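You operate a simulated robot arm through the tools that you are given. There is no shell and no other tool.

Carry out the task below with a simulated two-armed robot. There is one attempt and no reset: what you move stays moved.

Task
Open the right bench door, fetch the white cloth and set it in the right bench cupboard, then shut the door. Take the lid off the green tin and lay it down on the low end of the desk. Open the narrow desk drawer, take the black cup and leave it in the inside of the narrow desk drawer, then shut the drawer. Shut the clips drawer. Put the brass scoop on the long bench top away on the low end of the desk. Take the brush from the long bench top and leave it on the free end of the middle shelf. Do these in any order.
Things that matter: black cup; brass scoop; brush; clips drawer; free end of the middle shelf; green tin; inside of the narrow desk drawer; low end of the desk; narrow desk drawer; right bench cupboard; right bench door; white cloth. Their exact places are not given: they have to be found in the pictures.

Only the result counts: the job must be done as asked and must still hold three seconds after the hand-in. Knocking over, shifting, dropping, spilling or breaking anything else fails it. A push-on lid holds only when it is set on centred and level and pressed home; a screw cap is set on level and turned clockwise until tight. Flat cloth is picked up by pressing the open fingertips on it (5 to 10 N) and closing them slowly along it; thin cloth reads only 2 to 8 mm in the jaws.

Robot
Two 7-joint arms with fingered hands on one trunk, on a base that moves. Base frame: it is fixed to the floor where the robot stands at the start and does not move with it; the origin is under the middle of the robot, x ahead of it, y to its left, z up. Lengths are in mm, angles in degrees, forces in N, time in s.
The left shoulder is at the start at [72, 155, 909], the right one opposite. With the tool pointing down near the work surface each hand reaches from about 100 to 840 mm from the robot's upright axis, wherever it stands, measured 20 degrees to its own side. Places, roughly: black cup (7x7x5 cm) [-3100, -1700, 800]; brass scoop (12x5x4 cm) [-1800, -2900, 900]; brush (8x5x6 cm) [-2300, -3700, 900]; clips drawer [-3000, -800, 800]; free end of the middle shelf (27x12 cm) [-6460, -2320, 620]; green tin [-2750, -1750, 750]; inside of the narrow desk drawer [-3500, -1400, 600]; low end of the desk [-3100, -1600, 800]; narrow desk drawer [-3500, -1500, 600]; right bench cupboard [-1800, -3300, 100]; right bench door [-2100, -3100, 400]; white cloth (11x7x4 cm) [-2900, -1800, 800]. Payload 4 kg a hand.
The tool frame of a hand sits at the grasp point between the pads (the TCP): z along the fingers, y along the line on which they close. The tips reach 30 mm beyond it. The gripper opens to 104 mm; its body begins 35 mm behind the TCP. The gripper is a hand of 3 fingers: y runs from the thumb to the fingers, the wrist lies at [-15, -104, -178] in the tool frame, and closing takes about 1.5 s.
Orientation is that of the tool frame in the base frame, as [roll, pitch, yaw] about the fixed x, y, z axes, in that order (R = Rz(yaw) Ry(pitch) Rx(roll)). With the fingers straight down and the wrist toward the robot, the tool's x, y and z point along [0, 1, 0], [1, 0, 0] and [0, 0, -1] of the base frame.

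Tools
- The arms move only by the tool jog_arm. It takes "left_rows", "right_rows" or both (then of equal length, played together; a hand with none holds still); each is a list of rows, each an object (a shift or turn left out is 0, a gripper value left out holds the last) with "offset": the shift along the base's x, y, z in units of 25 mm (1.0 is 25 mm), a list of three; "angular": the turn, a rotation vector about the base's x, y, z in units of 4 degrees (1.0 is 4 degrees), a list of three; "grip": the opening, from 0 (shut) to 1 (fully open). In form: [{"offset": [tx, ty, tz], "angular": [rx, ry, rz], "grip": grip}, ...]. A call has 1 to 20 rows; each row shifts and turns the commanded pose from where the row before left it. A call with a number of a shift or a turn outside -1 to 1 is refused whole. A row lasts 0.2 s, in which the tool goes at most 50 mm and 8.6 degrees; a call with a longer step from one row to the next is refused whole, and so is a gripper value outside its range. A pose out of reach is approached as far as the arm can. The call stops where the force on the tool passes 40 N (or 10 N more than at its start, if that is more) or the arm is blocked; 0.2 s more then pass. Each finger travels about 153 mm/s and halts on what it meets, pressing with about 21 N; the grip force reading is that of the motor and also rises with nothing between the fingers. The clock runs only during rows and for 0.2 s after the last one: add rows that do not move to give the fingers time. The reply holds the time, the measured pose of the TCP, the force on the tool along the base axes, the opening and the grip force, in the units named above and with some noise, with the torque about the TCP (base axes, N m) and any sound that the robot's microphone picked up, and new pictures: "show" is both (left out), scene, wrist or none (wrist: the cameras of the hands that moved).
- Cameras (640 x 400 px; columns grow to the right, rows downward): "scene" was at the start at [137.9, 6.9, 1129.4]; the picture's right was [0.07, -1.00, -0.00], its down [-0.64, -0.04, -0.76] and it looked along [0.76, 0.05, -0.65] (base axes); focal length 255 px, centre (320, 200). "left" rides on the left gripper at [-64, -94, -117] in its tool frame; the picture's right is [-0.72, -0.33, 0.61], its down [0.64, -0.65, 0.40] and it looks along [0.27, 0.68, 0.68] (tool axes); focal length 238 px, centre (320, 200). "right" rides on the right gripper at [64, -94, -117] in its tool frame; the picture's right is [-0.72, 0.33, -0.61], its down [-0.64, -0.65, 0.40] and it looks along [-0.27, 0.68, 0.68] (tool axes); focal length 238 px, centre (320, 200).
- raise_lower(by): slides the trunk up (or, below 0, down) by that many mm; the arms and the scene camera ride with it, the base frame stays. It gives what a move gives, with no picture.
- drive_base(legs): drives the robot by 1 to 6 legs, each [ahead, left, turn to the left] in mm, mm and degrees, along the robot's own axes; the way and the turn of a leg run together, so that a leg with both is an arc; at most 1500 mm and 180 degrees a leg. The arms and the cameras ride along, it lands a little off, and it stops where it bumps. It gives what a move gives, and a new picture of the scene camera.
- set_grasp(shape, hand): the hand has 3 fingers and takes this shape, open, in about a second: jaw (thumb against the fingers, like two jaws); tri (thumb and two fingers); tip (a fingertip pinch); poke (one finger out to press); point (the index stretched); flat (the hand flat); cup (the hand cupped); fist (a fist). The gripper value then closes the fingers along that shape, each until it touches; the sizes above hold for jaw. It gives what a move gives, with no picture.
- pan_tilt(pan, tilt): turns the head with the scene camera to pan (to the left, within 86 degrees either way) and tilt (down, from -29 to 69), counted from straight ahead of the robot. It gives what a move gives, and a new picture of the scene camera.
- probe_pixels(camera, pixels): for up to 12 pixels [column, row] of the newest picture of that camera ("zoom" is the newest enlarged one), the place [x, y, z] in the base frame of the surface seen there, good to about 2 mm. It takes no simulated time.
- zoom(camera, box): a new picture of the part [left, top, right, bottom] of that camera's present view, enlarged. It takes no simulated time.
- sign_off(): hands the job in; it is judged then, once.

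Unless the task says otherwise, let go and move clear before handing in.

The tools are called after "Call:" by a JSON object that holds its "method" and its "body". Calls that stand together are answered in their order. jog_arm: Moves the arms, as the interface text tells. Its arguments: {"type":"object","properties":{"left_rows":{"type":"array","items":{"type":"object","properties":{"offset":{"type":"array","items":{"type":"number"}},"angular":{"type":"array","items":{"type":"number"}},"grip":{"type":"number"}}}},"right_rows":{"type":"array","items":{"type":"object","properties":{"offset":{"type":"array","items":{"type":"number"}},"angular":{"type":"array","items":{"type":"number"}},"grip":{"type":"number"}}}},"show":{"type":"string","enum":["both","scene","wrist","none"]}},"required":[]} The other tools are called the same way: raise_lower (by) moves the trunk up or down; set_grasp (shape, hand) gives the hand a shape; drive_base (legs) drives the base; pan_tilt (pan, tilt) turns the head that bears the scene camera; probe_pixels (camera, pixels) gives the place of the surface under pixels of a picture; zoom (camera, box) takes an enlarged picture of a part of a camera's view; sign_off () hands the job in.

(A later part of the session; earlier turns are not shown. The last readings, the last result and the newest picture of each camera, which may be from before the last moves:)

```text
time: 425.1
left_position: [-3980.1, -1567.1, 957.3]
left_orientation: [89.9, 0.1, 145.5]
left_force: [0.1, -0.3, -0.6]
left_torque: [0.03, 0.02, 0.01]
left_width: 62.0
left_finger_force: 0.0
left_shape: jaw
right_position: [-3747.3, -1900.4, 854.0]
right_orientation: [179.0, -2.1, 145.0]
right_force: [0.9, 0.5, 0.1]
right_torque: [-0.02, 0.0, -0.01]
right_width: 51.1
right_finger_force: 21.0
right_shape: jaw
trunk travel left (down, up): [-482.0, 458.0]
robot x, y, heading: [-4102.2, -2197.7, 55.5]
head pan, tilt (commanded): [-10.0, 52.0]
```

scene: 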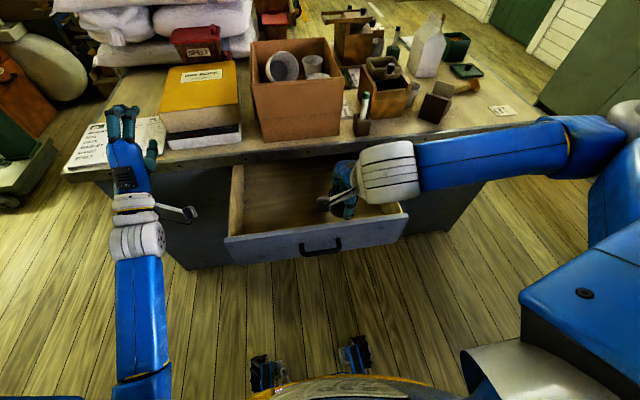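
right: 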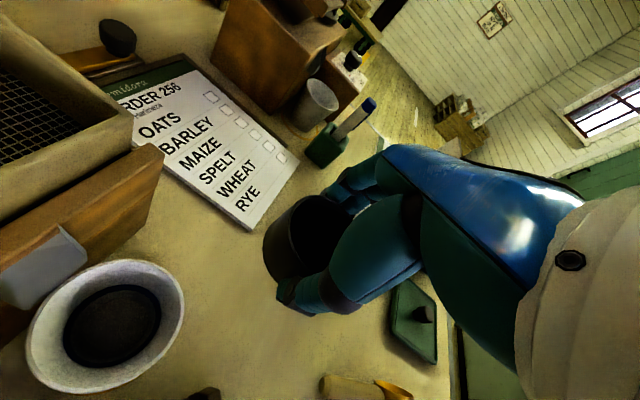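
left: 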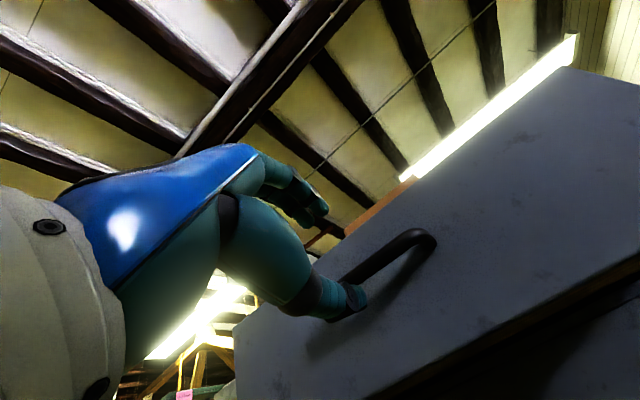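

Right hand is before the drawer. Moving the cup over the drawer and lowering partway.

Call:
{"method": "jog_arm", "body": {"right_rows": [{"offset": [0.626, 0.963, 0]}, {"offset": [0.626, 0.963, 0]}, {"offset": [0.626, 0.963, 0]}, {"offset": [0.626, 0.963, 0]}, {"offset": [0.626, 0.963, 0]}, {"offset": [0, 0, -1]}, {"offset": [0, 0, -1]}, {"offset": [0, 0, -1]}, {"offset": [0, 0, -1]}, {"offset": [0, 0, -1]}]}}

Call:
{"method": "zoom", "body": {"camera": "scene", "box": [200, 110, 440, 270]}}

```text
time: 427.3
left_position: [-3980.9, -1565.6, 957.5]
left_orientation: [89.9, 0.2, 145.4]
left_force: [-0.6, -0.1, 0.2]
left_torque: [0.02, 0.02, -0.03]
left_width: 62.0
left_finger_force: 0.0
left_shape: jaw
right_position: [-3669.2, -1779.2, 731.3]
right_orientation: [179.1, -2.0, 145.0]
right_force: [0.2, -0.3, -0.7]
right_torque: [0.0, 0.02, 0.02]
right_width: 50.9
right_finger_force: 20.7
right_shape: jaw
trunk travel left (down, up): [-482.0, 458.0]
robot x, y, heading: [-4096.2, -2196.3, 55.4]
head pan, tilt (commanded): [-10.0, 52.0]
```

scene: 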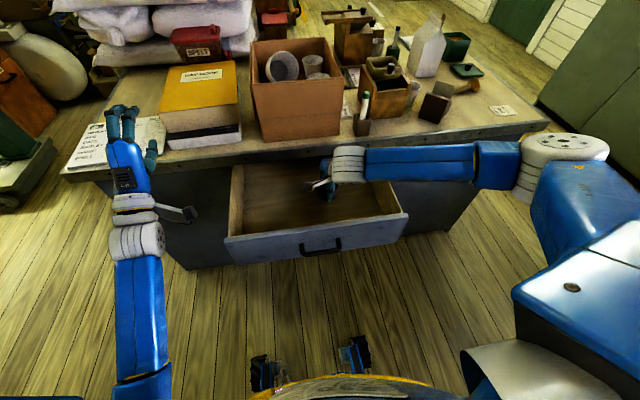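
right: 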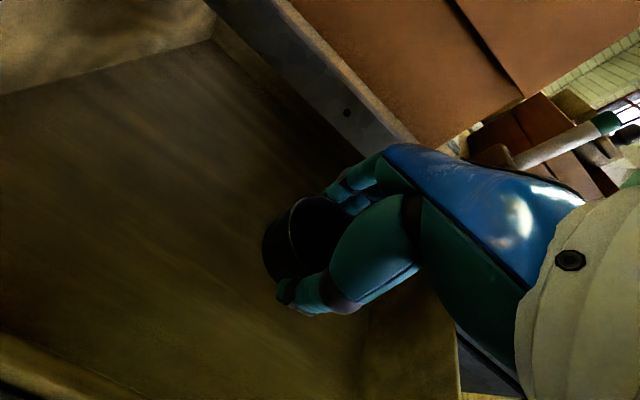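

```text
2.50 times, centred on (320, 190) of scene
```

zoom: 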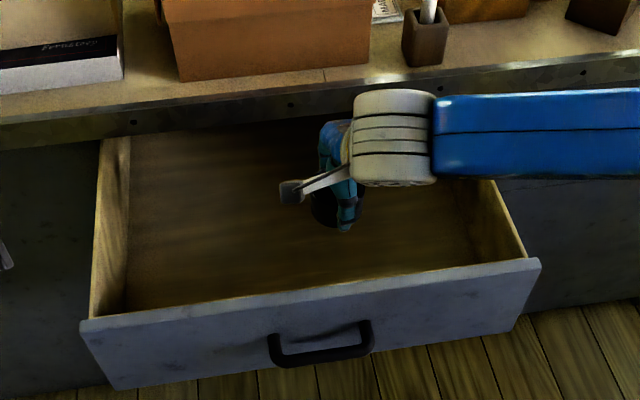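

The cup is above the drawer's middle. Lowering further toward the drawer floor.

Call:
{"method": "jog_arm", "body": {"right_rows": [{"offset": [0, 0, -1]}, {"offset": [0, 0, -1]}, {"offset": [0, 0, -1]}, {"offset": [0, 0, -0.6]}, {}], "show": "none"}}

Call:
{"method": "jog_arm", "body": {"right_rows": [{"offset": [0, 0, -0.3]}, {"offset": [0, 0, -0.15]}, {}], "show": "none"}}

```text
time: 428.5
left_position: [-3979.7, -1566.8, 956.4]
left_orientation: [89.8, 0.2, 145.5]
left_force: [0.5, -0.2, 0.4]
left_torque: [-0.03, -0.01, 0.02]
left_width: 62.2
left_finger_force: 0.1
left_shape: jaw
right_position: [-3670.3, -1781.7, 639.5]
right_orientation: [179.1, -1.9, 145.0]
right_force: [-0.1, 0.0, -0.3]
right_torque: [0.01, 0.01, 0.0]
right_width: 50.8
right_finger_force: 21.5
right_shape: jaw
trunk travel left (down, up): [-482.0, 458.0]
robot x, y, heading: [-4098.1, -2196.6, 55.4]
head pan, tilt (commanded): [-10.0, 52.0]
```

```text
time: 429.3
left_position: [-3980.1, -1566.4, 956.8]
left_orientation: [89.9, 0.1, 145.5]
left_force: [-0.2, 0.4, 0.0]
left_torque: [0.01, 0.01, 0.0]
left_width: 61.8
left_finger_force: 0.0
left_shape: jaw
right_position: [-3670.0, -1780.2, 628.9]
right_orientation: [179.2, -2.1, 144.9]
right_force: [-0.1, 0.4, -0.9]
right_torque: [0.02, 0.01, 0.0]
right_width: 50.8
right_finger_force: 20.5
right_shape: jaw
trunk travel left (down, up): [-482.0, 458.0]
robot x, y, heading: [-4099.0, -2197.5, 55.4]
head pan, tilt (commanded): [-10.0, 52.0]
```

Call:
{"method": "jog_arm", "body": {"right_rows": [{"offset": [0, 0, -0.12]}, {"offset": [0, 0, -0.1]}, {}], "show": "none"}}

```text
time: 430.1
left_position: [-3980.6, -1566.2, 956.9]
left_orientation: [89.9, 0.2, 145.4]
left_force: [-0.1, 0.4, -0.7]
left_torque: [-0.05, -0.01, 0.02]
left_width: 62.1
left_finger_force: 0.0
left_shape: jaw
right_position: [-3668.5, -1779.6, 624.5]
right_orientation: [178.9, -1.9, 144.9]
right_force: [-0.4, 0.6, 1.4]
right_torque: [-0.05, 0.06, -0.03]
right_width: 50.6
right_finger_force: 21.4
right_shape: jaw
trunk travel left (down, up): [-482.0, 458.0]
robot x, y, heading: [-4097.0, -2199.8, 55.3]
head pan, tilt (commanded): [-10.0, 52.0]
```

Contact is just starting. A last touch down, then release and rise.

Call:
{"method": "jog_arm", "body": {"right_rows": [{"offset": [0, 0, -0.06]}, {}, {"grip": 0.58}, {"grip": 0.66}, {"grip": 0.75}, {"grip": 0.85}, {}, {"offset": [0, 0, 0.3]}, {"offset": [0, 0, 0.7]}, {"offset": [0, 0, 1]}, {"offset": [0, 0, 1]}, {"offset": [0, 0, 1]}, {"offset": [0, 0, 1]}, {"offset": [0, 0, 1]}, {"offset": [0, 0, 1]}]}}

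Call:
{"method": "zoom", "body": {"camera": "right", "box": [140, 120, 400, 380]}}

```text
time: 433.3
left_position: [-3980.2, -1565.2, 957.2]
left_orientation: [89.8, 0.2, 145.5]
left_force: [1.0, -0.7, 0.0]
left_torque: [-0.01, -0.02, -0.01]
left_width: 62.0
left_finger_force: 0.1
left_shape: jaw
right_position: [-3668.7, -1779.5, 798.6]
right_orientation: [179.1, -2.0, 145.0]
right_force: [-0.7, -0.4, -0.1]
right_torque: [0.01, 0.01, 0.0]
right_width: 88.2
right_finger_force: 0.1
right_shape: jaw
trunk travel left (down, up): [-482.0, 458.0]
robot x, y, heading: [-4098.5, -2193.9, 55.1]
head pan, tilt (commanded): [-10.0, 52.0]
```

scene: 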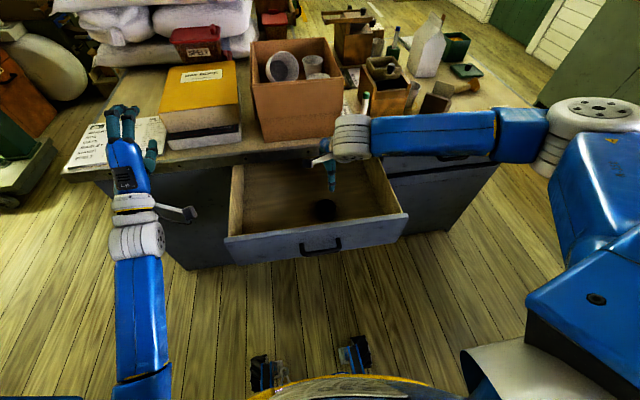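
right: 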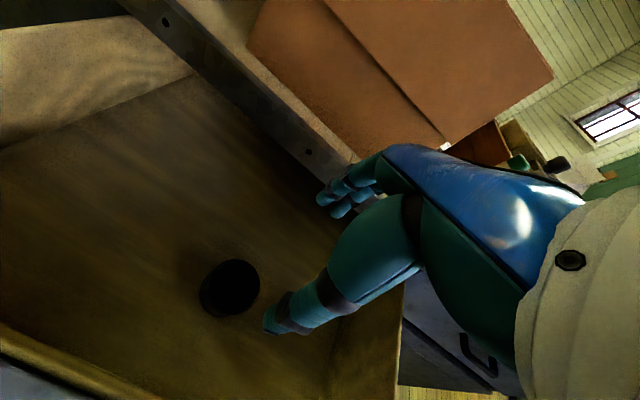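

```text
1.54 times, centred on (270, 250) of right
```

zoom: 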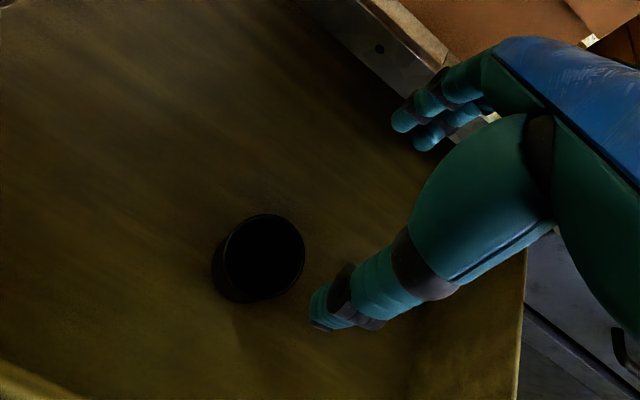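

The cup stands in the drawer. I'll raise and retract the right hand, back the base off, and use the left fist to push the drawer shut.

Call:
{"method": "jog_arm", "body": {"left_rows": [{"grip": 0.4}, {"grip": 0.2}, {"grip": 0}, {}, {}, {}, {}, {}], "right_rows": [{"offset": [0, 0, 1]}, {"offset": [0, 0, 0.6]}, {"offset": [-0.626, -0.963, 0]}, {"offset": [-0.626, -0.963, 0]}, {"offset": [-0.626, -0.963, 0]}, {"offset": [-0.626, -0.963, 0]}, {"offset": [-0.626, -0.963, 0]}, {}], "show": "none"}}

Call:
{"method": "drive_base", "body": {"legs": [[-260, -245, -0.6]]}}

Call:
{"method": "raise_lower", "body": {"by": -293}}

Call:
{"method": "pan_tilt", "body": {"pan": 10, "tilt": 35}}

```text
time: 435.1
left_position: [-3979.7, -1567.0, 956.3]
left_orientation: [89.9, 0.2, 145.6]
left_force: [-0.4, 0.5, -0.9]
left_torque: [0.01, 0.01, 0.04]
left_width: 0.0
left_finger_force: 20.8
left_shape: jaw
right_position: [-3749.4, -1898.6, 839.5]
right_orientation: [179.0, -1.9, 144.8]
right_force: [0.4, -0.2, 0.7]
right_torque: [-0.01, 0.0, 0.01]
right_width: 88.1
right_finger_force: 0.0
right_shape: jaw
trunk travel left (down, up): [-482.0, 458.0]
robot x, y, heading: [-4098.6, -2196.7, 55.6]
head pan, tilt (commanded): [-10.0, 52.0]
```

```text
time: 437.4
left_position: [-3932.3, -1917.7, 955.0]
left_orientation: [89.9, 0.3, 145.7]
left_force: [0.4, -0.1, 0.9]
left_torque: [0.02, -0.01, -0.01]
left_width: 0.0
left_finger_force: 21.3
left_shape: jaw
right_position: [-3699.7, -2249.8, 838.3]
right_orientation: [179.0, -1.8, 145.1]
right_force: [-0.3, -0.1, -0.3]
right_torque: [-0.03, 0.03, -0.04]
right_width: 88.2
right_finger_force: 0.1
right_shape: jaw
trunk travel left (down, up): [-482.0, 458.0]
robot x, y, heading: [-4048.6, -2549.6, 55.7]
head pan, tilt (commanded): [-10.0, 52.0]
```

scene: 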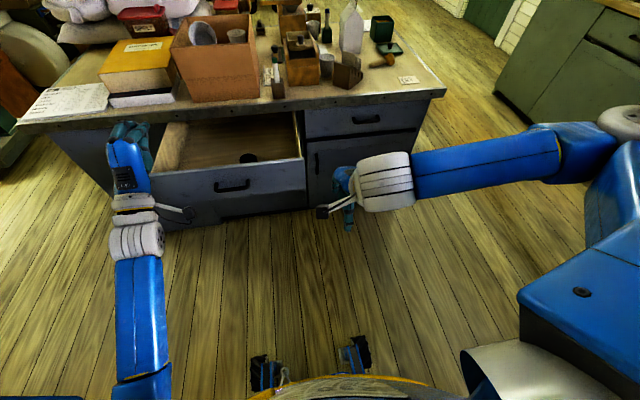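

```text
time: 440.4
left_position: [-3931.6, -1921.7, 665.0]
left_orientation: [89.8, 0.1, 145.7]
left_force: [0.0, 0.2, 0.3]
left_torque: [0.01, 0.02, 0.0]
left_width: 0.0
left_finger_force: 21.0
left_shape: jaw
right_position: [-3697.7, -2253.3, 547.1]
right_orientation: [178.9, -1.9, 145.0]
right_force: [-0.2, 0.5, -0.5]
right_torque: [-0.03, 0.02, 0.02]
right_width: 88.0
right_finger_force: 0.0
right_shape: jaw
trunk travel left (down, up): [-189.0, 751.0]
robot x, y, heading: [-4049.7, -2550.1, 55.6]
head pan, tilt (commanded): [-10.0, 52.0]
```

```text
time: 441.2
left_position: [-3930.9, -1919.8, 664.2]
left_orientation: [89.9, 0.1, 145.6]
left_force: [-0.9, 0.5, 0.4]
left_torque: [-0.01, -0.01, 0.02]
left_width: 0.0
left_finger_force: 20.9
left_shape: jaw
right_position: [-3699.0, -2252.8, 547.4]
right_orientation: [179.0, -1.9, 145.0]
right_force: [0.0, 0.3, -0.9]
right_torque: [-0.01, 0.03, -0.02]
right_width: 88.1
right_finger_force: 0.0
right_shape: jaw
trunk travel left (down, up): [-189.0, 751.0]
robot x, y, heading: [-4044.5, -2549.4, 55.6]
head pan, tilt (commanded): [10.0, 35.0]
```

scene: 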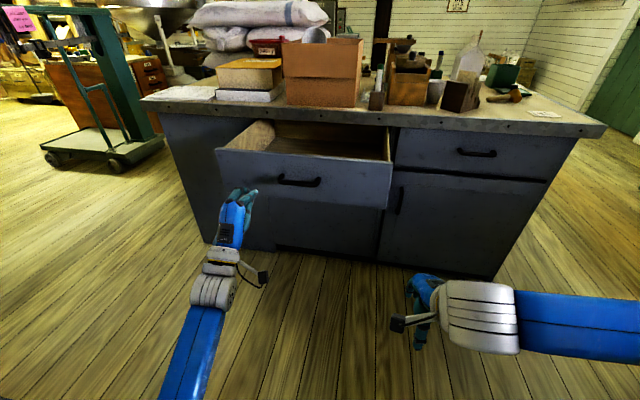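

Left fist is at s≈−2092 (beside the handle), z 664, 114 mm before the drawer face. Driving forward to push the drawer in.

Call:
{"method": "drive_base", "body": {"legs": [[200, 0, -1], [150, 0, 0]]}}

```text
time: 443.8
left_position: [-3719.7, -1638.6, 663.7]
left_orientation: [89.9, 0.1, 144.6]
left_force: [0.5, 0.1, 0.0]
left_torque: [-0.01, -0.03, -0.01]
left_width: 0.2
left_finger_force: 21.2
left_shape: jaw
right_position: [-3491.8, -1974.6, 545.8]
right_orientation: [179.0, -1.9, 144.1]
right_force: [0.6, 0.0, -0.4]
right_torque: [0.01, 0.0, -0.02]
right_width: 88.3
right_finger_force: 0.1
right_shape: jaw
trunk travel left (down, up): [-189.0, 751.0]
robot x, y, heading: [-3844.3, -2268.2, 54.5]
head pan, tilt (commanded): [10.0, 35.0]
```

scene: 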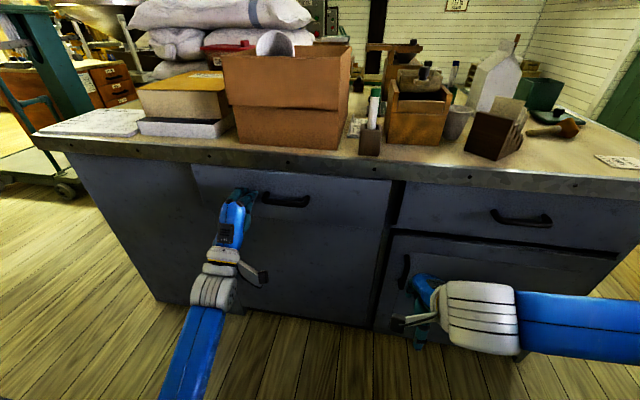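

The drawer looks nearly shut. Probing the face to see how far it has closed.

Call:
{"method": "probe_pixels", "body": {"camera": "scene", "pixels": [[330, 190], [360, 200], [300, 185], [220, 185], [287, 200], [450, 195], [350, 225], [300, 225]]}}

Call:
{"method": "zoom", "body": {"camera": "scene", "box": [180, 150, 420, 240]}}

```text
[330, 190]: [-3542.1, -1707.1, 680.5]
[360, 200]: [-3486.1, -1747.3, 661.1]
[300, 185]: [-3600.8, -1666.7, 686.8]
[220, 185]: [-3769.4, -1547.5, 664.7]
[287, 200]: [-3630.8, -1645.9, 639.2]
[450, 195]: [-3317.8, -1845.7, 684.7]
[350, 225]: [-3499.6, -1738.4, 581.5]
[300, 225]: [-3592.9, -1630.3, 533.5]
```

```text
2.67 times, centred on (300, 195) of scene
```

zoom: 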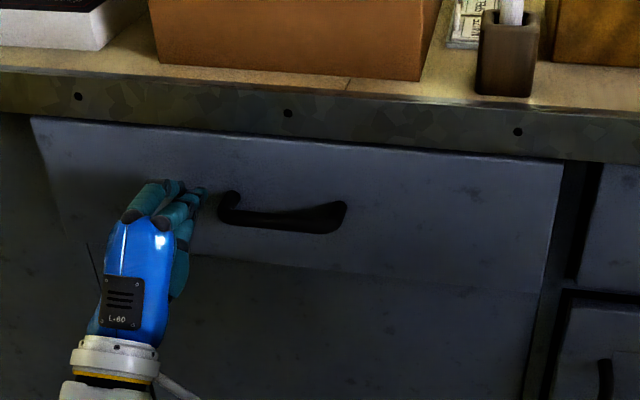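

The face stands at t≈3442, so ~16 mm remain. Pushing on with the arm until it stops.

Call:
{"method": "jog_arm", "body": {"left_rows": [{"offset": [0.25, 0.35, 0]}, {"offset": [0.25, 0.35, 0]}, {"offset": [0.2, 0.28, 0]}, {"offset": [0.15, 0.2, 0]}, {"offset": [0.1, 0.14, 0]}, {}], "show": "scene"}}

Call:
{"method": "probe_pixels", "body": {"camera": "scene", "pixels": [[330, 190], [360, 200], [300, 185], [450, 195]]}}

```text
time: 444.8
left_position: [-3702.2, -1613.0, 666.4]
left_orientation: [89.4, 0.1, 144.7]
left_force: [-8.7, -13.3, -1.0]
left_torque: [-0.03, 0.05, -0.02]
left_width: 0.0
left_finger_force: 20.9
left_shape: jaw
right_position: [-3493.6, -1977.9, 547.0]
right_orientation: [178.8, -1.8, 144.1]
right_force: [-0.4, -0.6, 0.6]
right_torque: [-0.03, 0.0, 0.03]
right_width: 88.3
right_finger_force: 0.0
right_shape: jaw
trunk travel left (down, up): [-189.0, 751.0]
robot x, y, heading: [-3850.2, -2264.5, 54.2]
head pan, tilt (commanded): [10.0, 35.0]
stopped in row 5 (left hand): the force on the tool passed its limit at 45 N (the readings are from after the stop); the commanded pose is now the measured one
```

scene: 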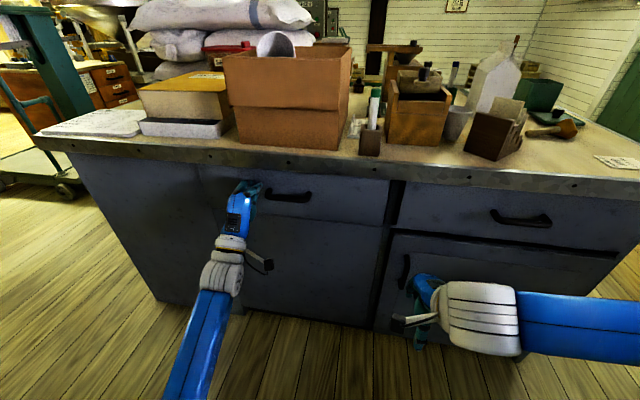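

```text
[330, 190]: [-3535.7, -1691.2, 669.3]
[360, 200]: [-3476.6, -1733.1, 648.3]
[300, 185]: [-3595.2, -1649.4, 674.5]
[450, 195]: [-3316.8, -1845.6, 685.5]
```

The face is at t≈3425 — fully shut. Backing off, then travelling round through the aisle to the clips drawer side.

Call:
{"method": "drive_base", "body": {"legs": [[-330, 0, 0.3]]}}

Call:
{"method": "raise_lower", "body": {"by": 280}}

Call:
{"method": "drive_base", "body": {"legs": [[0, -1270, 0], [1000, 0, 0], [1100, 0, 0]]}}

```text
time: 447.1
left_position: [-3895.4, -1884.8, 665.3]
left_orientation: [89.6, 0.2, 144.6]
left_force: [0.5, -1.1, -0.2]
left_torque: [0.0, 0.01, -0.03]
left_width: 0.3
left_finger_force: 20.5
left_shape: jaw
right_position: [-3687.3, -2250.0, 547.2]
right_orientation: [178.7, -1.9, 144.2]
right_force: [-0.3, -0.1, 0.3]
right_torque: [-0.01, 0.02, -0.01]
right_width: 88.2
right_finger_force: 0.0
right_shape: jaw
trunk travel left (down, up): [-189.0, 751.0]
robot x, y, heading: [-4043.3, -2539.0, 54.4]
head pan, tilt (commanded): [10.0, 35.0]
```

scene: 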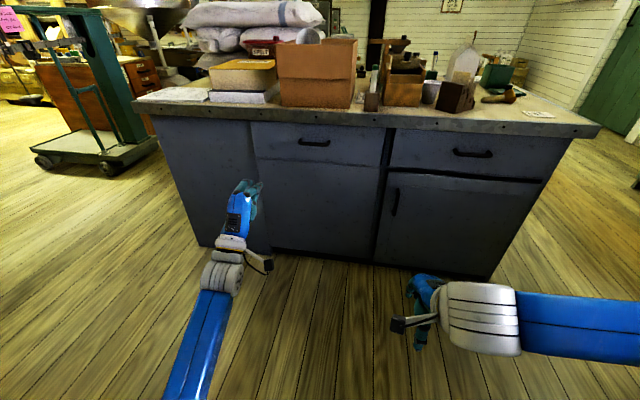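

```text
time: 449.9
left_position: [-3894.6, -1885.2, 944.9]
left_orientation: [89.7, 0.1, 144.7]
left_force: [-0.9, -0.1, -0.1]
left_torque: [-0.03, 0.01, -0.02]
left_width: 0.0
left_finger_force: 21.2
left_shape: jaw
right_position: [-3687.5, -2249.9, 827.8]
right_orientation: [178.8, -1.9, 144.2]
right_force: [0.5, 0.2, -0.7]
right_torque: [0.0, -0.01, -0.01]
right_width: 88.2
right_finger_force: 0.0
right_shape: jaw
trunk travel left (down, up): [-469.0, 471.0]
robot x, y, heading: [-4040.3, -2538.5, 54.5]
head pan, tilt (commanded): [10.0, 35.0]
```

```text
time: 466.1
left_position: [-1733.2, -896.0, 945.2]
left_orientation: [89.6, 0.1, 146.8]
left_force: [0.6, -0.3, 0.2]
left_torque: [-0.01, 0.01, 0.0]
left_width: 0.0
left_finger_force: 21.0
left_shape: jaw
right_position: [-1510.6, -1252.6, 828.0]
right_orientation: [178.8, -1.9, 146.4]
right_force: [0.0, -0.2, 0.1]
right_torque: [-0.02, -0.02, -0.03]
right_width: 88.0
right_finger_force: 0.0
right_shape: jaw
trunk travel left (down, up): [-469.0, 471.0]
robot x, y, heading: [-1853.2, -1556.0, 56.7]
head pan, tilt (commanded): [10.0, 35.0]
```

scene: 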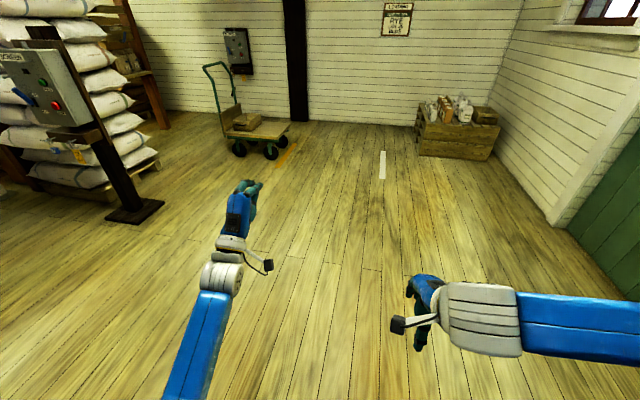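

I'm past the desk end (t≈2341). Turning left to face the clips cabinet.

Call:
{"method": "drive_base", "body": {"legs": [[60, 0, 0], [0, 0, 88]]}}

Call:
{"method": "pan_tilt", "body": {"pan": 0, "tilt": 30}}

```text
time: 470.8
left_position: [-2476.4, -1369.2, 945.3]
left_orientation: [89.6, 0.1, -124.5]
left_force: [0.3, -0.4, 0.4]
left_torque: [0.01, 0.0, -0.06]
left_width: 0.0
left_finger_force: 21.2
left_shape: jaw
right_position: [-2114.7, -1156.8, 828.9]
right_orientation: [178.8, -1.9, -125.2]
right_force: [-0.4, 0.3, -1.2]
right_torque: [-0.01, 0.02, -0.01]
right_width: 88.0
right_finger_force: 0.0
right_shape: jaw
trunk travel left (down, up): [-469.0, 471.0]
robot x, y, heading: [-1821.5, -1506.6, 145.5]
head pan, tilt (commanded): [10.0, 35.0]
```

scene: 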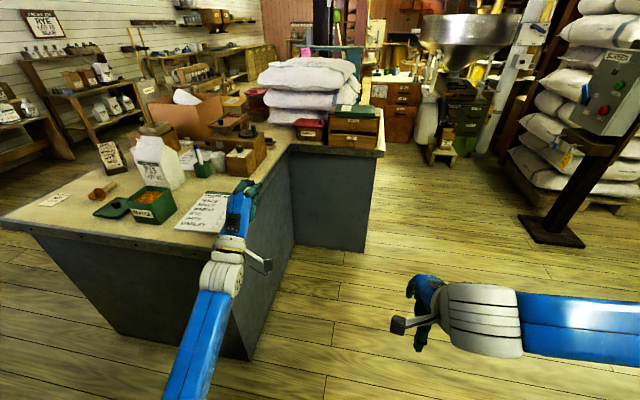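

```text
time: 471.5
left_position: [-2474.8, -1370.3, 945.5]
left_orientation: [89.5, 0.1, -124.5]
left_force: [-0.2, -1.0, -0.4]
left_torque: [-0.01, 0.0, -0.04]
left_width: 0.0
left_finger_force: 20.6
left_shape: jaw
right_position: [-2112.9, -1157.6, 828.2]
right_orientation: [178.6, -1.9, -125.1]
right_force: [0.2, 0.3, -0.1]
right_torque: [-0.05, -0.01, 0.01]
right_width: 88.1
right_finger_force: 0.1
right_shape: jaw
trunk travel left (down, up): [-469.0, 471.0]
robot x, y, heading: [-1819.9, -1503.5, 145.4]
head pan, tilt (commanded): [0.0, 30.0]
```

scene: 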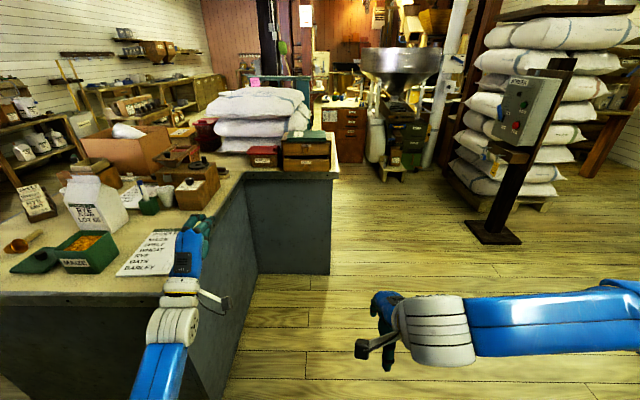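

Cabinet is at (306,150). Zooming in and probing the drawers.

Call:
{"method": "zoom", "body": {"camera": "scene", "box": [250, 110, 360, 190]}}

Call:
{"method": "probe_pixels", "body": {"camera": "zoom", "pixels": [[320, 230], [230, 230], [440, 235], [320, 290], [230, 290], [440, 300], [330, 310], [335, 248], [320, 180], [460, 260], [330, 345], [500, 350]]}}

```text
5.00 times, centred on (305, 150) of scene
```

zoom: 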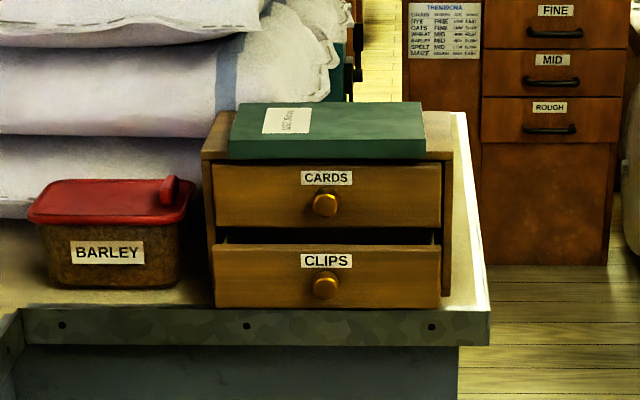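

```text
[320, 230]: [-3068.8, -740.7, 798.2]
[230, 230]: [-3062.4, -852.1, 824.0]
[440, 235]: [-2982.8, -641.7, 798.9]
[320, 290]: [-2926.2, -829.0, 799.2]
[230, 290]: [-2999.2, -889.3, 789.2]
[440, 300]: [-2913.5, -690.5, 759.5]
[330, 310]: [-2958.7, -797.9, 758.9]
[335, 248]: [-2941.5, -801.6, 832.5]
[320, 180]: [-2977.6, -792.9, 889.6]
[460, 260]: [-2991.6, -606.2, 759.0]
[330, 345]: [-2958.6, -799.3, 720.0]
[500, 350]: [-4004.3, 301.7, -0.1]
```

CLIPS drawer face stands at s≈−1931 versus CARDS at −1968, so it's open ~37 mm; knob at t≈2370, z≈799. Driving to line the left fist up with the knob.

Call:
{"method": "drive_base", "body": {"legs": [[300, -180, -0.8], [270, 0, 0]]}}

Call:
{"method": "raise_lower", "body": {"by": -146}}

Call:
{"method": "pan_tilt", "body": {"pan": 10, "tilt": 35}}

```text
time: 475.3
left_position: [-2823.2, -876.3, 945.8]
left_orientation: [89.5, 0.1, -126.0]
left_force: [-0.3, -1.3, 1.3]
left_torque: [0.04, 0.01, 0.01]
left_width: 0.0
left_finger_force: 21.0
left_shape: jaw
right_position: [-2456.8, -674.1, 828.8]
right_orientation: [178.6, -1.9, -126.6]
right_force: [0.3, 0.0, -0.2]
right_torque: [-0.01, 0.02, 0.0]
right_width: 88.0
right_finger_force: 0.0
right_shape: jaw
trunk travel left (down, up): [-469.0, 471.0]
robot x, y, heading: [-2174.4, -1033.6, 144.0]
head pan, tilt (commanded): [0.0, 30.0]
```

scene: 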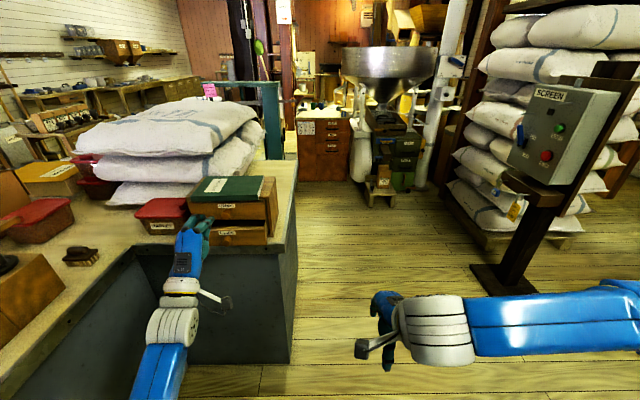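

```text
time: 477.0
left_position: [-2822.2, -880.1, 801.8]
left_orientation: [89.5, 0.1, -126.0]
left_force: [-0.1, -0.6, 0.5]
left_torque: [0.03, 0.0, 0.02]
left_width: 0.0
left_finger_force: 21.0
left_shape: jaw
right_position: [-2455.1, -674.6, 682.1]
right_orientation: [178.6, -1.9, -126.5]
right_force: [-0.3, 0.4, 0.5]
right_torque: [-0.01, -0.02, 0.03]
right_width: 88.5
right_finger_force: 0.1
right_shape: jaw
trunk travel left (down, up): [-323.0, 617.0]
robot x, y, heading: [-2170.6, -1031.8, 143.8]
head pan, tilt (commanded): [0.0, 30.0]
```

```text
time: 477.7
left_position: [-2823.5, -879.9, 801.2]
left_orientation: [89.4, 0.1, -126.2]
left_force: [1.0, 0.2, -0.8]
left_torque: [0.04, -0.03, 0.03]
left_width: 0.3
left_finger_force: 21.5
left_shape: jaw
right_position: [-2455.8, -676.7, 683.3]
right_orientation: [178.6, -1.9, -126.5]
right_force: [0.6, 0.6, 0.3]
right_torque: [0.04, -0.02, 0.03]
right_width: 88.0
right_finger_force: 0.0
right_shape: jaw
trunk travel left (down, up): [-323.0, 617.0]
robot x, y, heading: [-2173.0, -1027.9, 143.8]
head pan, tilt (commanded): [10.0, 35.0]
```

scene: 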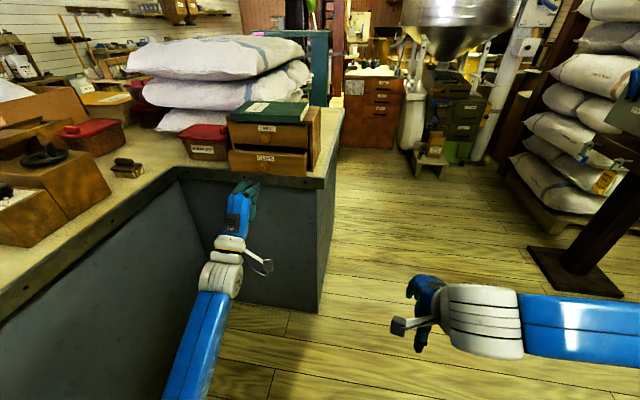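

Call:
{"method": "zoom", "body": {"camera": "scene", "box": [205, 90, 345, 190]}}

Call:
{"method": "probe_pixels", "body": {"camera": "zoom", "pixels": [[275, 325], [270, 300], [140, 320], [420, 340], [278, 190], [280, 165], [270, 345], [450, 250], [110, 280], [300, 275]]}}

```text
4.00 times, centred on (275, 140) of scene
```

zoom: 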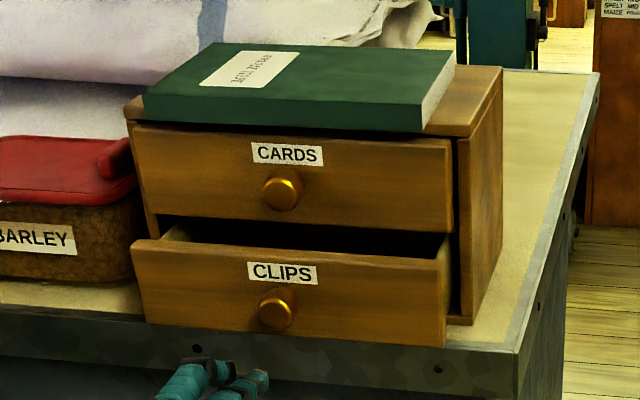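

```text
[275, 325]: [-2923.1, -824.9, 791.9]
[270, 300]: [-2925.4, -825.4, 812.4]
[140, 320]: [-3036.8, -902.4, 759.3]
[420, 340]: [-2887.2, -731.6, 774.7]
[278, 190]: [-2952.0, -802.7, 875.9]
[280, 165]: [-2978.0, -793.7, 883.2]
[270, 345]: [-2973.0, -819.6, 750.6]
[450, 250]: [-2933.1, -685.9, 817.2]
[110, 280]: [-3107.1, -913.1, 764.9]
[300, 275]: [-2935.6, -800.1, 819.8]
```

CLIPS knob is at t≈2366, z≈802, 36 mm proud of the CARDS knob. Aligning the fist and approaching to just short of contact.

Call:
{"method": "jog_arm", "body": {"left_rows": [{"offset": [-0.32, -0.46, 0]}, {"offset": [-0.8, 0.585, 0]}, {"offset": [-0.8, 0.585, 0]}, {"offset": [-0.7, 0.51, 0]}, {}]}}

Call:
{"method": "zoom", "body": {"camera": "scene", "box": [205, 90, 345, 190]}}

```text
time: 478.9
left_position: [-2887.3, -849.6, 803.2]
left_orientation: [89.3, 0.2, -126.1]
left_force: [0.6, -0.2, -0.1]
left_torque: [-0.03, 0.02, 0.01]
left_width: 0.1
left_finger_force: 20.6
left_shape: jaw
right_position: [-2456.3, -675.4, 683.4]
right_orientation: [178.5, -1.9, -126.5]
right_force: [-0.3, -0.2, 0.0]
right_torque: [-0.01, -0.02, 0.03]
right_width: 87.8
right_finger_force: 0.0
right_shape: jaw
trunk travel left (down, up): [-323.0, 617.0]
robot x, y, heading: [-2170.6, -1031.2, 144.1]
head pan, tilt (commanded): [10.0, 35.0]
```

scene: 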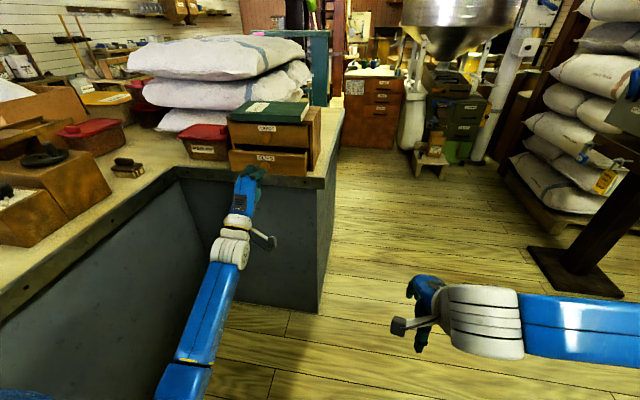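
left: 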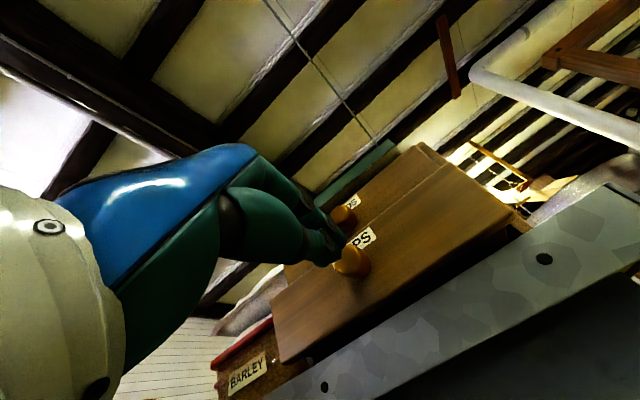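

```text
4.00 times, centred on (275, 140) of scene
```

zoom: 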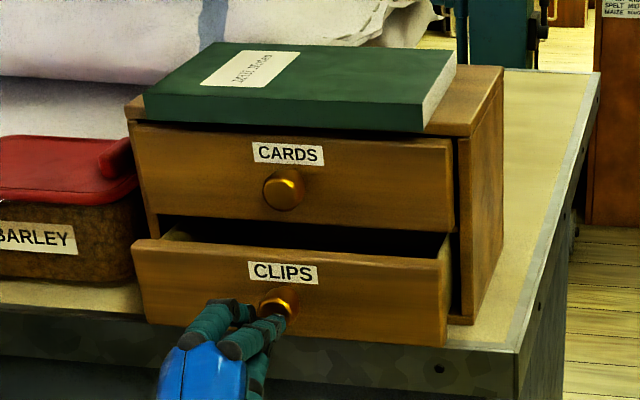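

The fingertips are just before the knob. Pushing gently in 5 mm steps.

Call:
{"method": "jog_arm", "body": {"left_rows": [{"offset": [-0.16, 0.117, 0]}, {"offset": [-0.16, 0.117, 0]}, {"offset": [-0.16, 0.117, 0]}, {"offset": [-0.16, 0.117, 0]}, {"offset": [-0.16, 0.117, 0]}, {"offset": [-0.16, 0.117, 0]}, {"offset": [-0.16, 0.117, 0]}, {}], "show": "scene"}}

Call:
{"method": "zoom", "body": {"camera": "scene", "box": [205, 90, 345, 190]}}

Call:
{"method": "probe_pixels", "body": {"camera": "zoom", "pixels": [[350, 290], [400, 320], [180, 290], [350, 190], [200, 180], [420, 200], [480, 200], [490, 300]]}}

```text
time: 480.7
left_position: [-2917.7, -826.8, 802.7]
left_orientation: [89.4, 0.2, -125.9]
left_force: [0.3, 0.0, -0.4]
left_torque: [0.0, 0.04, -0.01]
left_width: 0.2
left_finger_force: 20.9
left_shape: jaw
right_position: [-2456.3, -675.3, 684.3]
right_orientation: [178.6, -2.0, -126.6]
right_force: [-1.2, 0.0, -0.2]
right_torque: [-0.01, -0.03, -0.03]
right_width: 88.0
right_finger_force: 0.0
right_shape: jaw
trunk travel left (down, up): [-323.0, 617.0]
robot x, y, heading: [-2171.6, -1032.3, 144.0]
head pan, tilt (commanded): [10.0, 35.0]
```

scene: 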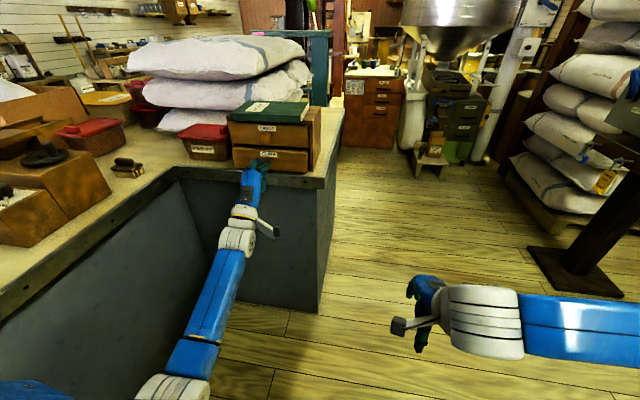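

```text
4.00 times, centred on (275, 140) of scene
```

zoom: 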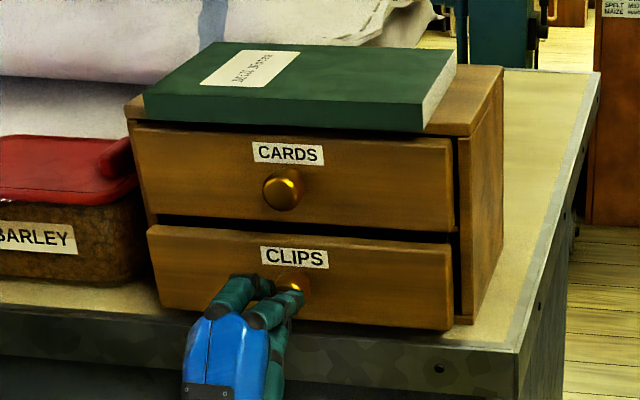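

```text
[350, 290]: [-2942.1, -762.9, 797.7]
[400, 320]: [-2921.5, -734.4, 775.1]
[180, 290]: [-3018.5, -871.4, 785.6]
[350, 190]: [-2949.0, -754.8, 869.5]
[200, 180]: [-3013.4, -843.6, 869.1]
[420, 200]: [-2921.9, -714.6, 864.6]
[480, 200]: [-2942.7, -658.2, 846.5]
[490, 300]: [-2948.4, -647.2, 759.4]
```

About 10 mm remain (CLIPS face −1956 vs CARDS −1966). Continuing in 2 mm steps.

Call:
{"method": "jog_arm", "body": {"left_rows": [{"offset": [-0.08, 0.058, 0]}, {"offset": [-0.08, 0.058, 0]}, {"offset": [-0.08, 0.058, 0]}, {}], "show": "scene"}}

Call:
{"method": "probe_pixels", "body": {"camera": "scene", "pixels": [[292, 162], [305, 170], [250, 162], [292, 137], [255, 135], [310, 140], [325, 140]]}}

```text
time: 481.7
left_position: [-2922.1, -823.6, 802.4]
left_orientation: [89.3, 0.2, -125.9]
left_force: [2.0, -0.5, 1.1]
left_torque: [-0.02, 0.02, 0.0]
left_width: 0.0
left_finger_force: 20.8
left_shape: jaw
right_position: [-2454.6, -674.7, 683.5]
right_orientation: [178.6, -1.9, -126.6]
right_force: [-0.2, 0.4, 0.1]
right_torque: [-0.02, -0.02, 0.02]
right_width: 88.2
right_finger_force: 0.0
right_shape: jaw
trunk travel left (down, up): [-323.0, 617.0]
robot x, y, heading: [-2173.3, -1029.9, 143.8]
head pan, tilt (commanded): [10.0, 35.0]
```

scene: 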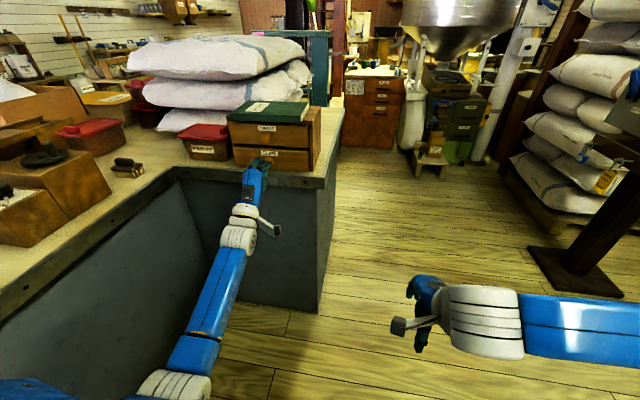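

```text
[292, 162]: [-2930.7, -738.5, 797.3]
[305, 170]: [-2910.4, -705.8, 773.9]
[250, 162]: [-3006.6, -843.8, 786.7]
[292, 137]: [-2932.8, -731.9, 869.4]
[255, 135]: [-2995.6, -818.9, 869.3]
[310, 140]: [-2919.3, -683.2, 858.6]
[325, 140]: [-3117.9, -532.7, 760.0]
```

5 mm left and only ~2 N resistance. Continuing carefully.

Call:
{"method": "jog_arm", "body": {"left_rows": [{"offset": [-0.06, 0.044, 0]}, {"offset": [-0.06, 0.044, 0]}, {}], "show": "scene"}}

Call:
{"method": "probe_pixels", "body": {"camera": "scene", "pixels": [[292, 162], [305, 165], [250, 162], [292, 137], [255, 135], [300, 138]]}}

```text
time: 482.5
left_position: [-2924.4, -820.5, 801.1]
left_orientation: [89.6, 0.1, -126.1]
left_force: [0.5, -0.6, 1.0]
left_torque: [-0.02, -0.02, -0.01]
left_width: 0.1
left_finger_force: 21.2
left_shape: jaw
right_position: [-2455.5, -675.8, 684.2]
right_orientation: [178.7, -1.9, -126.5]
right_force: [0.4, -0.1, 0.2]
right_torque: [-0.01, -0.04, 0.01]
right_width: 88.3
right_finger_force: 0.1
right_shape: jaw
trunk travel left (down, up): [-323.0, 617.0]
robot x, y, heading: [-2166.8, -1031.3, 143.9]
head pan, tilt (commanded): [10.0, 35.0]
```

scene: 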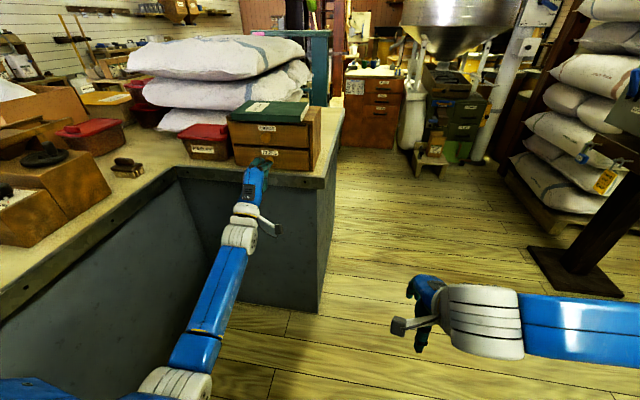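

```text
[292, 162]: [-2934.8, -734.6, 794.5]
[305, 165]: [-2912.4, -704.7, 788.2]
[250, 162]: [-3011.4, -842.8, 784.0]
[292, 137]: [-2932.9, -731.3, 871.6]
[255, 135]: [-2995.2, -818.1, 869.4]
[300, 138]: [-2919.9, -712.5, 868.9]
```

Now flush (−1966.5 vs −1966.9). One more tiny push to confirm it is at its stop.

Call:
{"method": "jog_arm", "body": {"left_rows": [{"offset": [-0.04, 0.029, 0]}, {"offset": [-0.03, 0.022, 0]}, {}], "show": "scene"}}

Call:
{"method": "probe_pixels", "body": {"camera": "scene", "pixels": [[292, 162], [305, 165], [250, 162], [292, 137], [255, 135], [300, 138]]}}

```text
time: 483.3
left_position: [-2927.1, -819.7, 800.5]
left_orientation: [89.5, 0.1, -126.1]
left_force: [5.0, -2.9, -1.5]
left_torque: [-0.04, -0.03, -0.04]
left_width: 0.0
left_finger_force: 20.6
left_shape: jaw
right_position: [-2456.3, -676.1, 683.4]
right_orientation: [178.5, -2.0, -126.6]
right_force: [0.9, 0.1, -0.5]
right_torque: [0.04, -0.01, -0.01]
right_width: 88.3
right_finger_force: 0.1
right_shape: jaw
trunk travel left (down, up): [-323.0, 617.0]
robot x, y, heading: [-2169.0, -1032.9, 143.8]
head pan, tilt (commanded): [10.0, 35.0]
```

scene: 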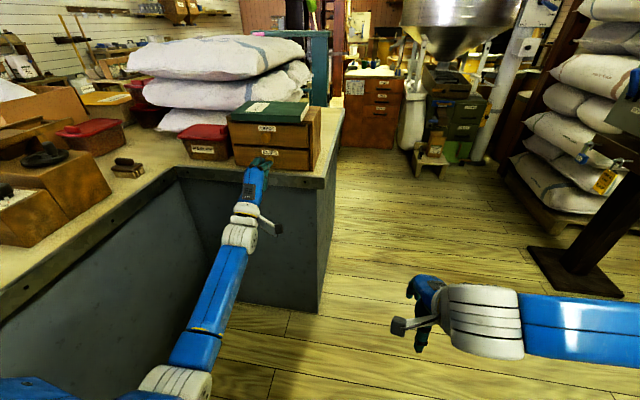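

```text
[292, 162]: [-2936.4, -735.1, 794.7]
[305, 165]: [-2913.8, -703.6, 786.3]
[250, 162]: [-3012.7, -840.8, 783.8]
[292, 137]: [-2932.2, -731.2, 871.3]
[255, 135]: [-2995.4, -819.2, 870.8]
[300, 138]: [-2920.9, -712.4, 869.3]
```

Resistance rose to ~6 N with both faces flush at −1967: the clips drawer is shut. Backing the hand and base off.

Call:
{"method": "jog_arm", "body": {"left_rows": [{"offset": [0.3, -0.22, 0]}, {"offset": [0.6, -0.44, 0]}, {"offset": [0.6, -0.44, 0]}], "show": "none"}}

Call:
{"method": "drive_base", "body": {"legs": [[-450, 0, 0]]}}

Call:
{"method": "raise_lower", "body": {"by": 300}}

Call:
{"method": "pan_tilt", "body": {"pan": 15, "tilt": 35}}

```text
time: 484.1
left_position: [-2887.5, -848.0, 802.6]
left_orientation: [89.4, 0.1, -126.1]
left_force: [0.1, 0.2, -0.1]
left_torque: [0.0, -0.03, 0.0]
left_width: 0.0
left_finger_force: 21.4
left_shape: jaw
right_position: [-2456.4, -675.4, 684.2]
right_orientation: [178.6, -1.9, -126.6]
right_force: [-0.4, 0.2, 0.6]
right_torque: [0.01, -0.01, 0.02]
right_width: 88.2
right_finger_force: 0.1
right_shape: jaw
trunk travel left (down, up): [-323.0, 617.0]
robot x, y, heading: [-2174.8, -1031.9, 143.7]
head pan, tilt (commanded): [10.0, 35.0]
```

```text
time: 486.9
left_position: [-2518.7, -1107.6, 802.6]
left_orientation: [89.5, 0.1, -126.9]
left_force: [0.3, 0.4, 0.3]
left_torque: [0.03, 0.0, 0.03]
left_width: 0.1
left_finger_force: 21.1
left_shape: jaw
right_position: [-2085.8, -942.4, 684.1]
right_orientation: [178.6, -1.9, -127.5]
right_force: [0.2, -0.5, -0.4]
right_torque: [0.03, 0.0, -0.01]
right_width: 88.4
right_finger_force: 0.1
right_shape: jaw
trunk travel left (down, up): [-323.0, 617.0]
robot x, y, heading: [-1804.6, -1300.6, 143.0]
head pan, tilt (commanded): [10.0, 35.0]
```

scene: 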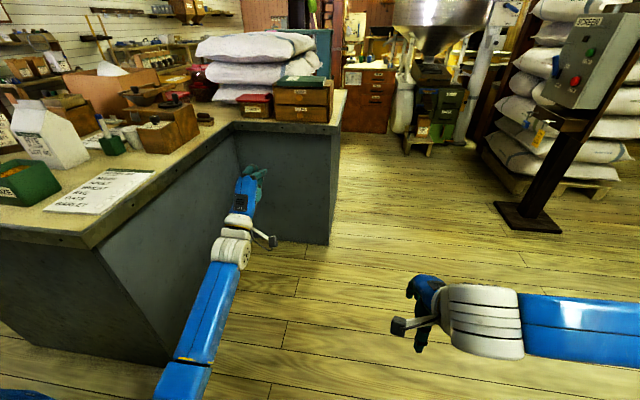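

```text
time: 489.9
left_position: [-2518.7, -1107.9, 1102.2]
left_orientation: [89.3, 0.1, -126.9]
left_force: [0.4, 0.0, 0.5]
left_torque: [0.01, -0.02, -0.05]
left_width: 0.0
left_finger_force: 20.3
left_shape: jaw
right_position: [-2085.6, -942.3, 983.7]
right_orientation: [178.4, -2.0, -127.4]
right_force: [-0.3, -0.2, -0.9]
right_torque: [0.0, 0.0, -0.02]
right_width: 88.1
right_finger_force: 0.1
right_shape: jaw
trunk travel left (down, up): [-623.0, 317.0]
robot x, y, heading: [-1806.9, -1303.9, 143.0]
head pan, tilt (commanded): [10.0, 35.0]
```

```text
time: 490.5
left_position: [-2519.6, -1107.8, 1102.2]
left_orientation: [89.4, 0.1, -126.9]
left_force: [0.3, -0.6, 0.1]
left_torque: [0.02, 0.0, -0.03]
left_width: 0.0
left_finger_force: 21.2
left_shape: jaw
right_position: [-2086.5, -942.4, 982.9]
right_orientation: [178.4, -1.8, -127.4]
right_force: [0.4, 0.3, -1.3]
right_torque: [-0.02, 0.0, 0.0]
right_width: 88.0
right_finger_force: 0.0
right_shape: jaw
trunk travel left (down, up): [-623.0, 317.0]
robot x, y, heading: [-1804.9, -1297.9, 143.3]
head pan, tilt (commanded): [15.0, 35.0]
```

scene: 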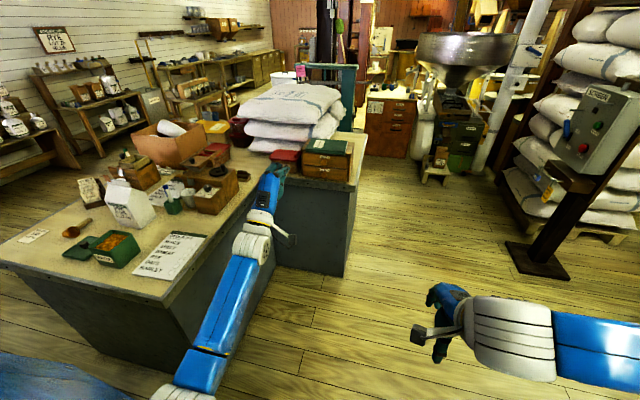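

Checking the desk arrangement up close.

Call:
{"method": "zoom", "body": {"camera": "scene", "box": [0, 150, 260, 310]}}

Call:
{"method": "zoom", "body": {"camera": "scene", "box": [260, 110, 400, 200]}}

Call:
{"method": "drive_base", "body": {"legs": [[0, 0, 110]]}}

```text
2.46 times, centred on (130, 230) of scene
```

zoom: 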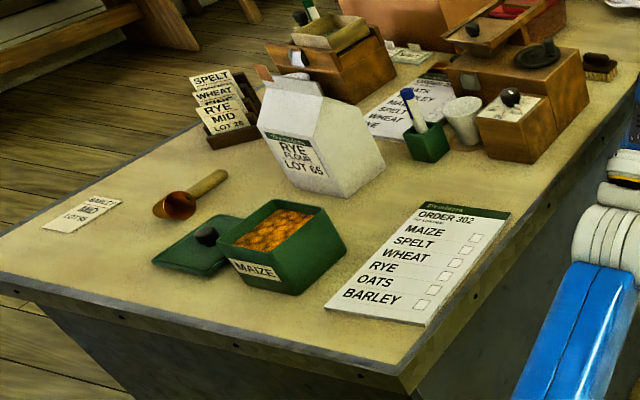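

```text
4.44 times, centred on (330, 155) of scene
```

zoom: 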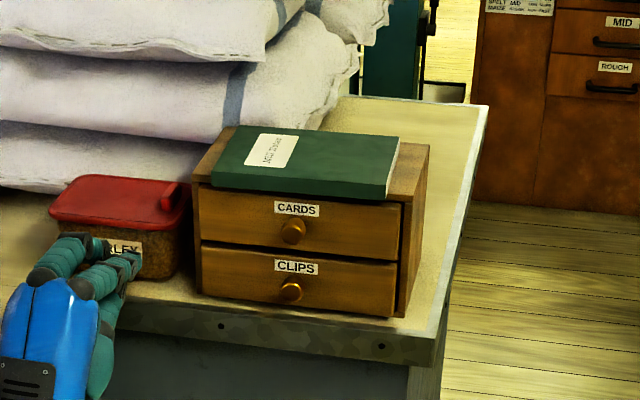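

```text
time: 495.5
left_position: [-1746.8, -2037.3, 1102.4]
left_orientation: [89.2, 0.1, -17.0]
left_force: [-0.5, 0.5, -0.4]
left_torque: [0.03, 0.02, 0.01]
left_width: 0.0
left_finger_force: 20.8
left_shape: jaw
right_position: [-2050.5, -1685.6, 983.4]
right_orientation: [178.5, -1.9, -17.5]
right_force: [-0.5, -0.3, 0.5]
right_torque: [-0.01, -0.04, -0.02]
right_width: 88.2
right_finger_force: 0.2
right_shape: jaw
trunk travel left (down, up): [-623.0, 317.0]
robot x, y, heading: [-1803.8, -1302.1, -107.0]
head pan, tilt (commanded): [15.0, 35.0]
```

scene: 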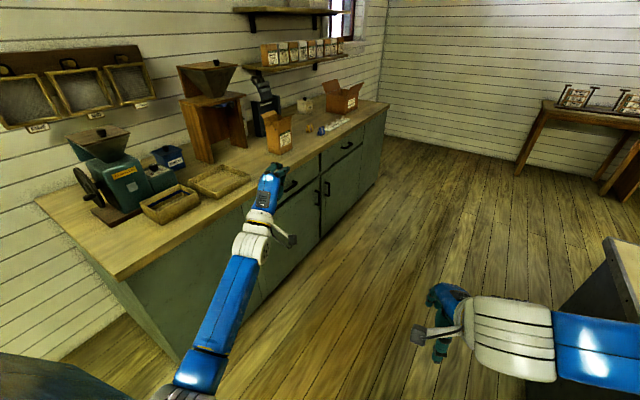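

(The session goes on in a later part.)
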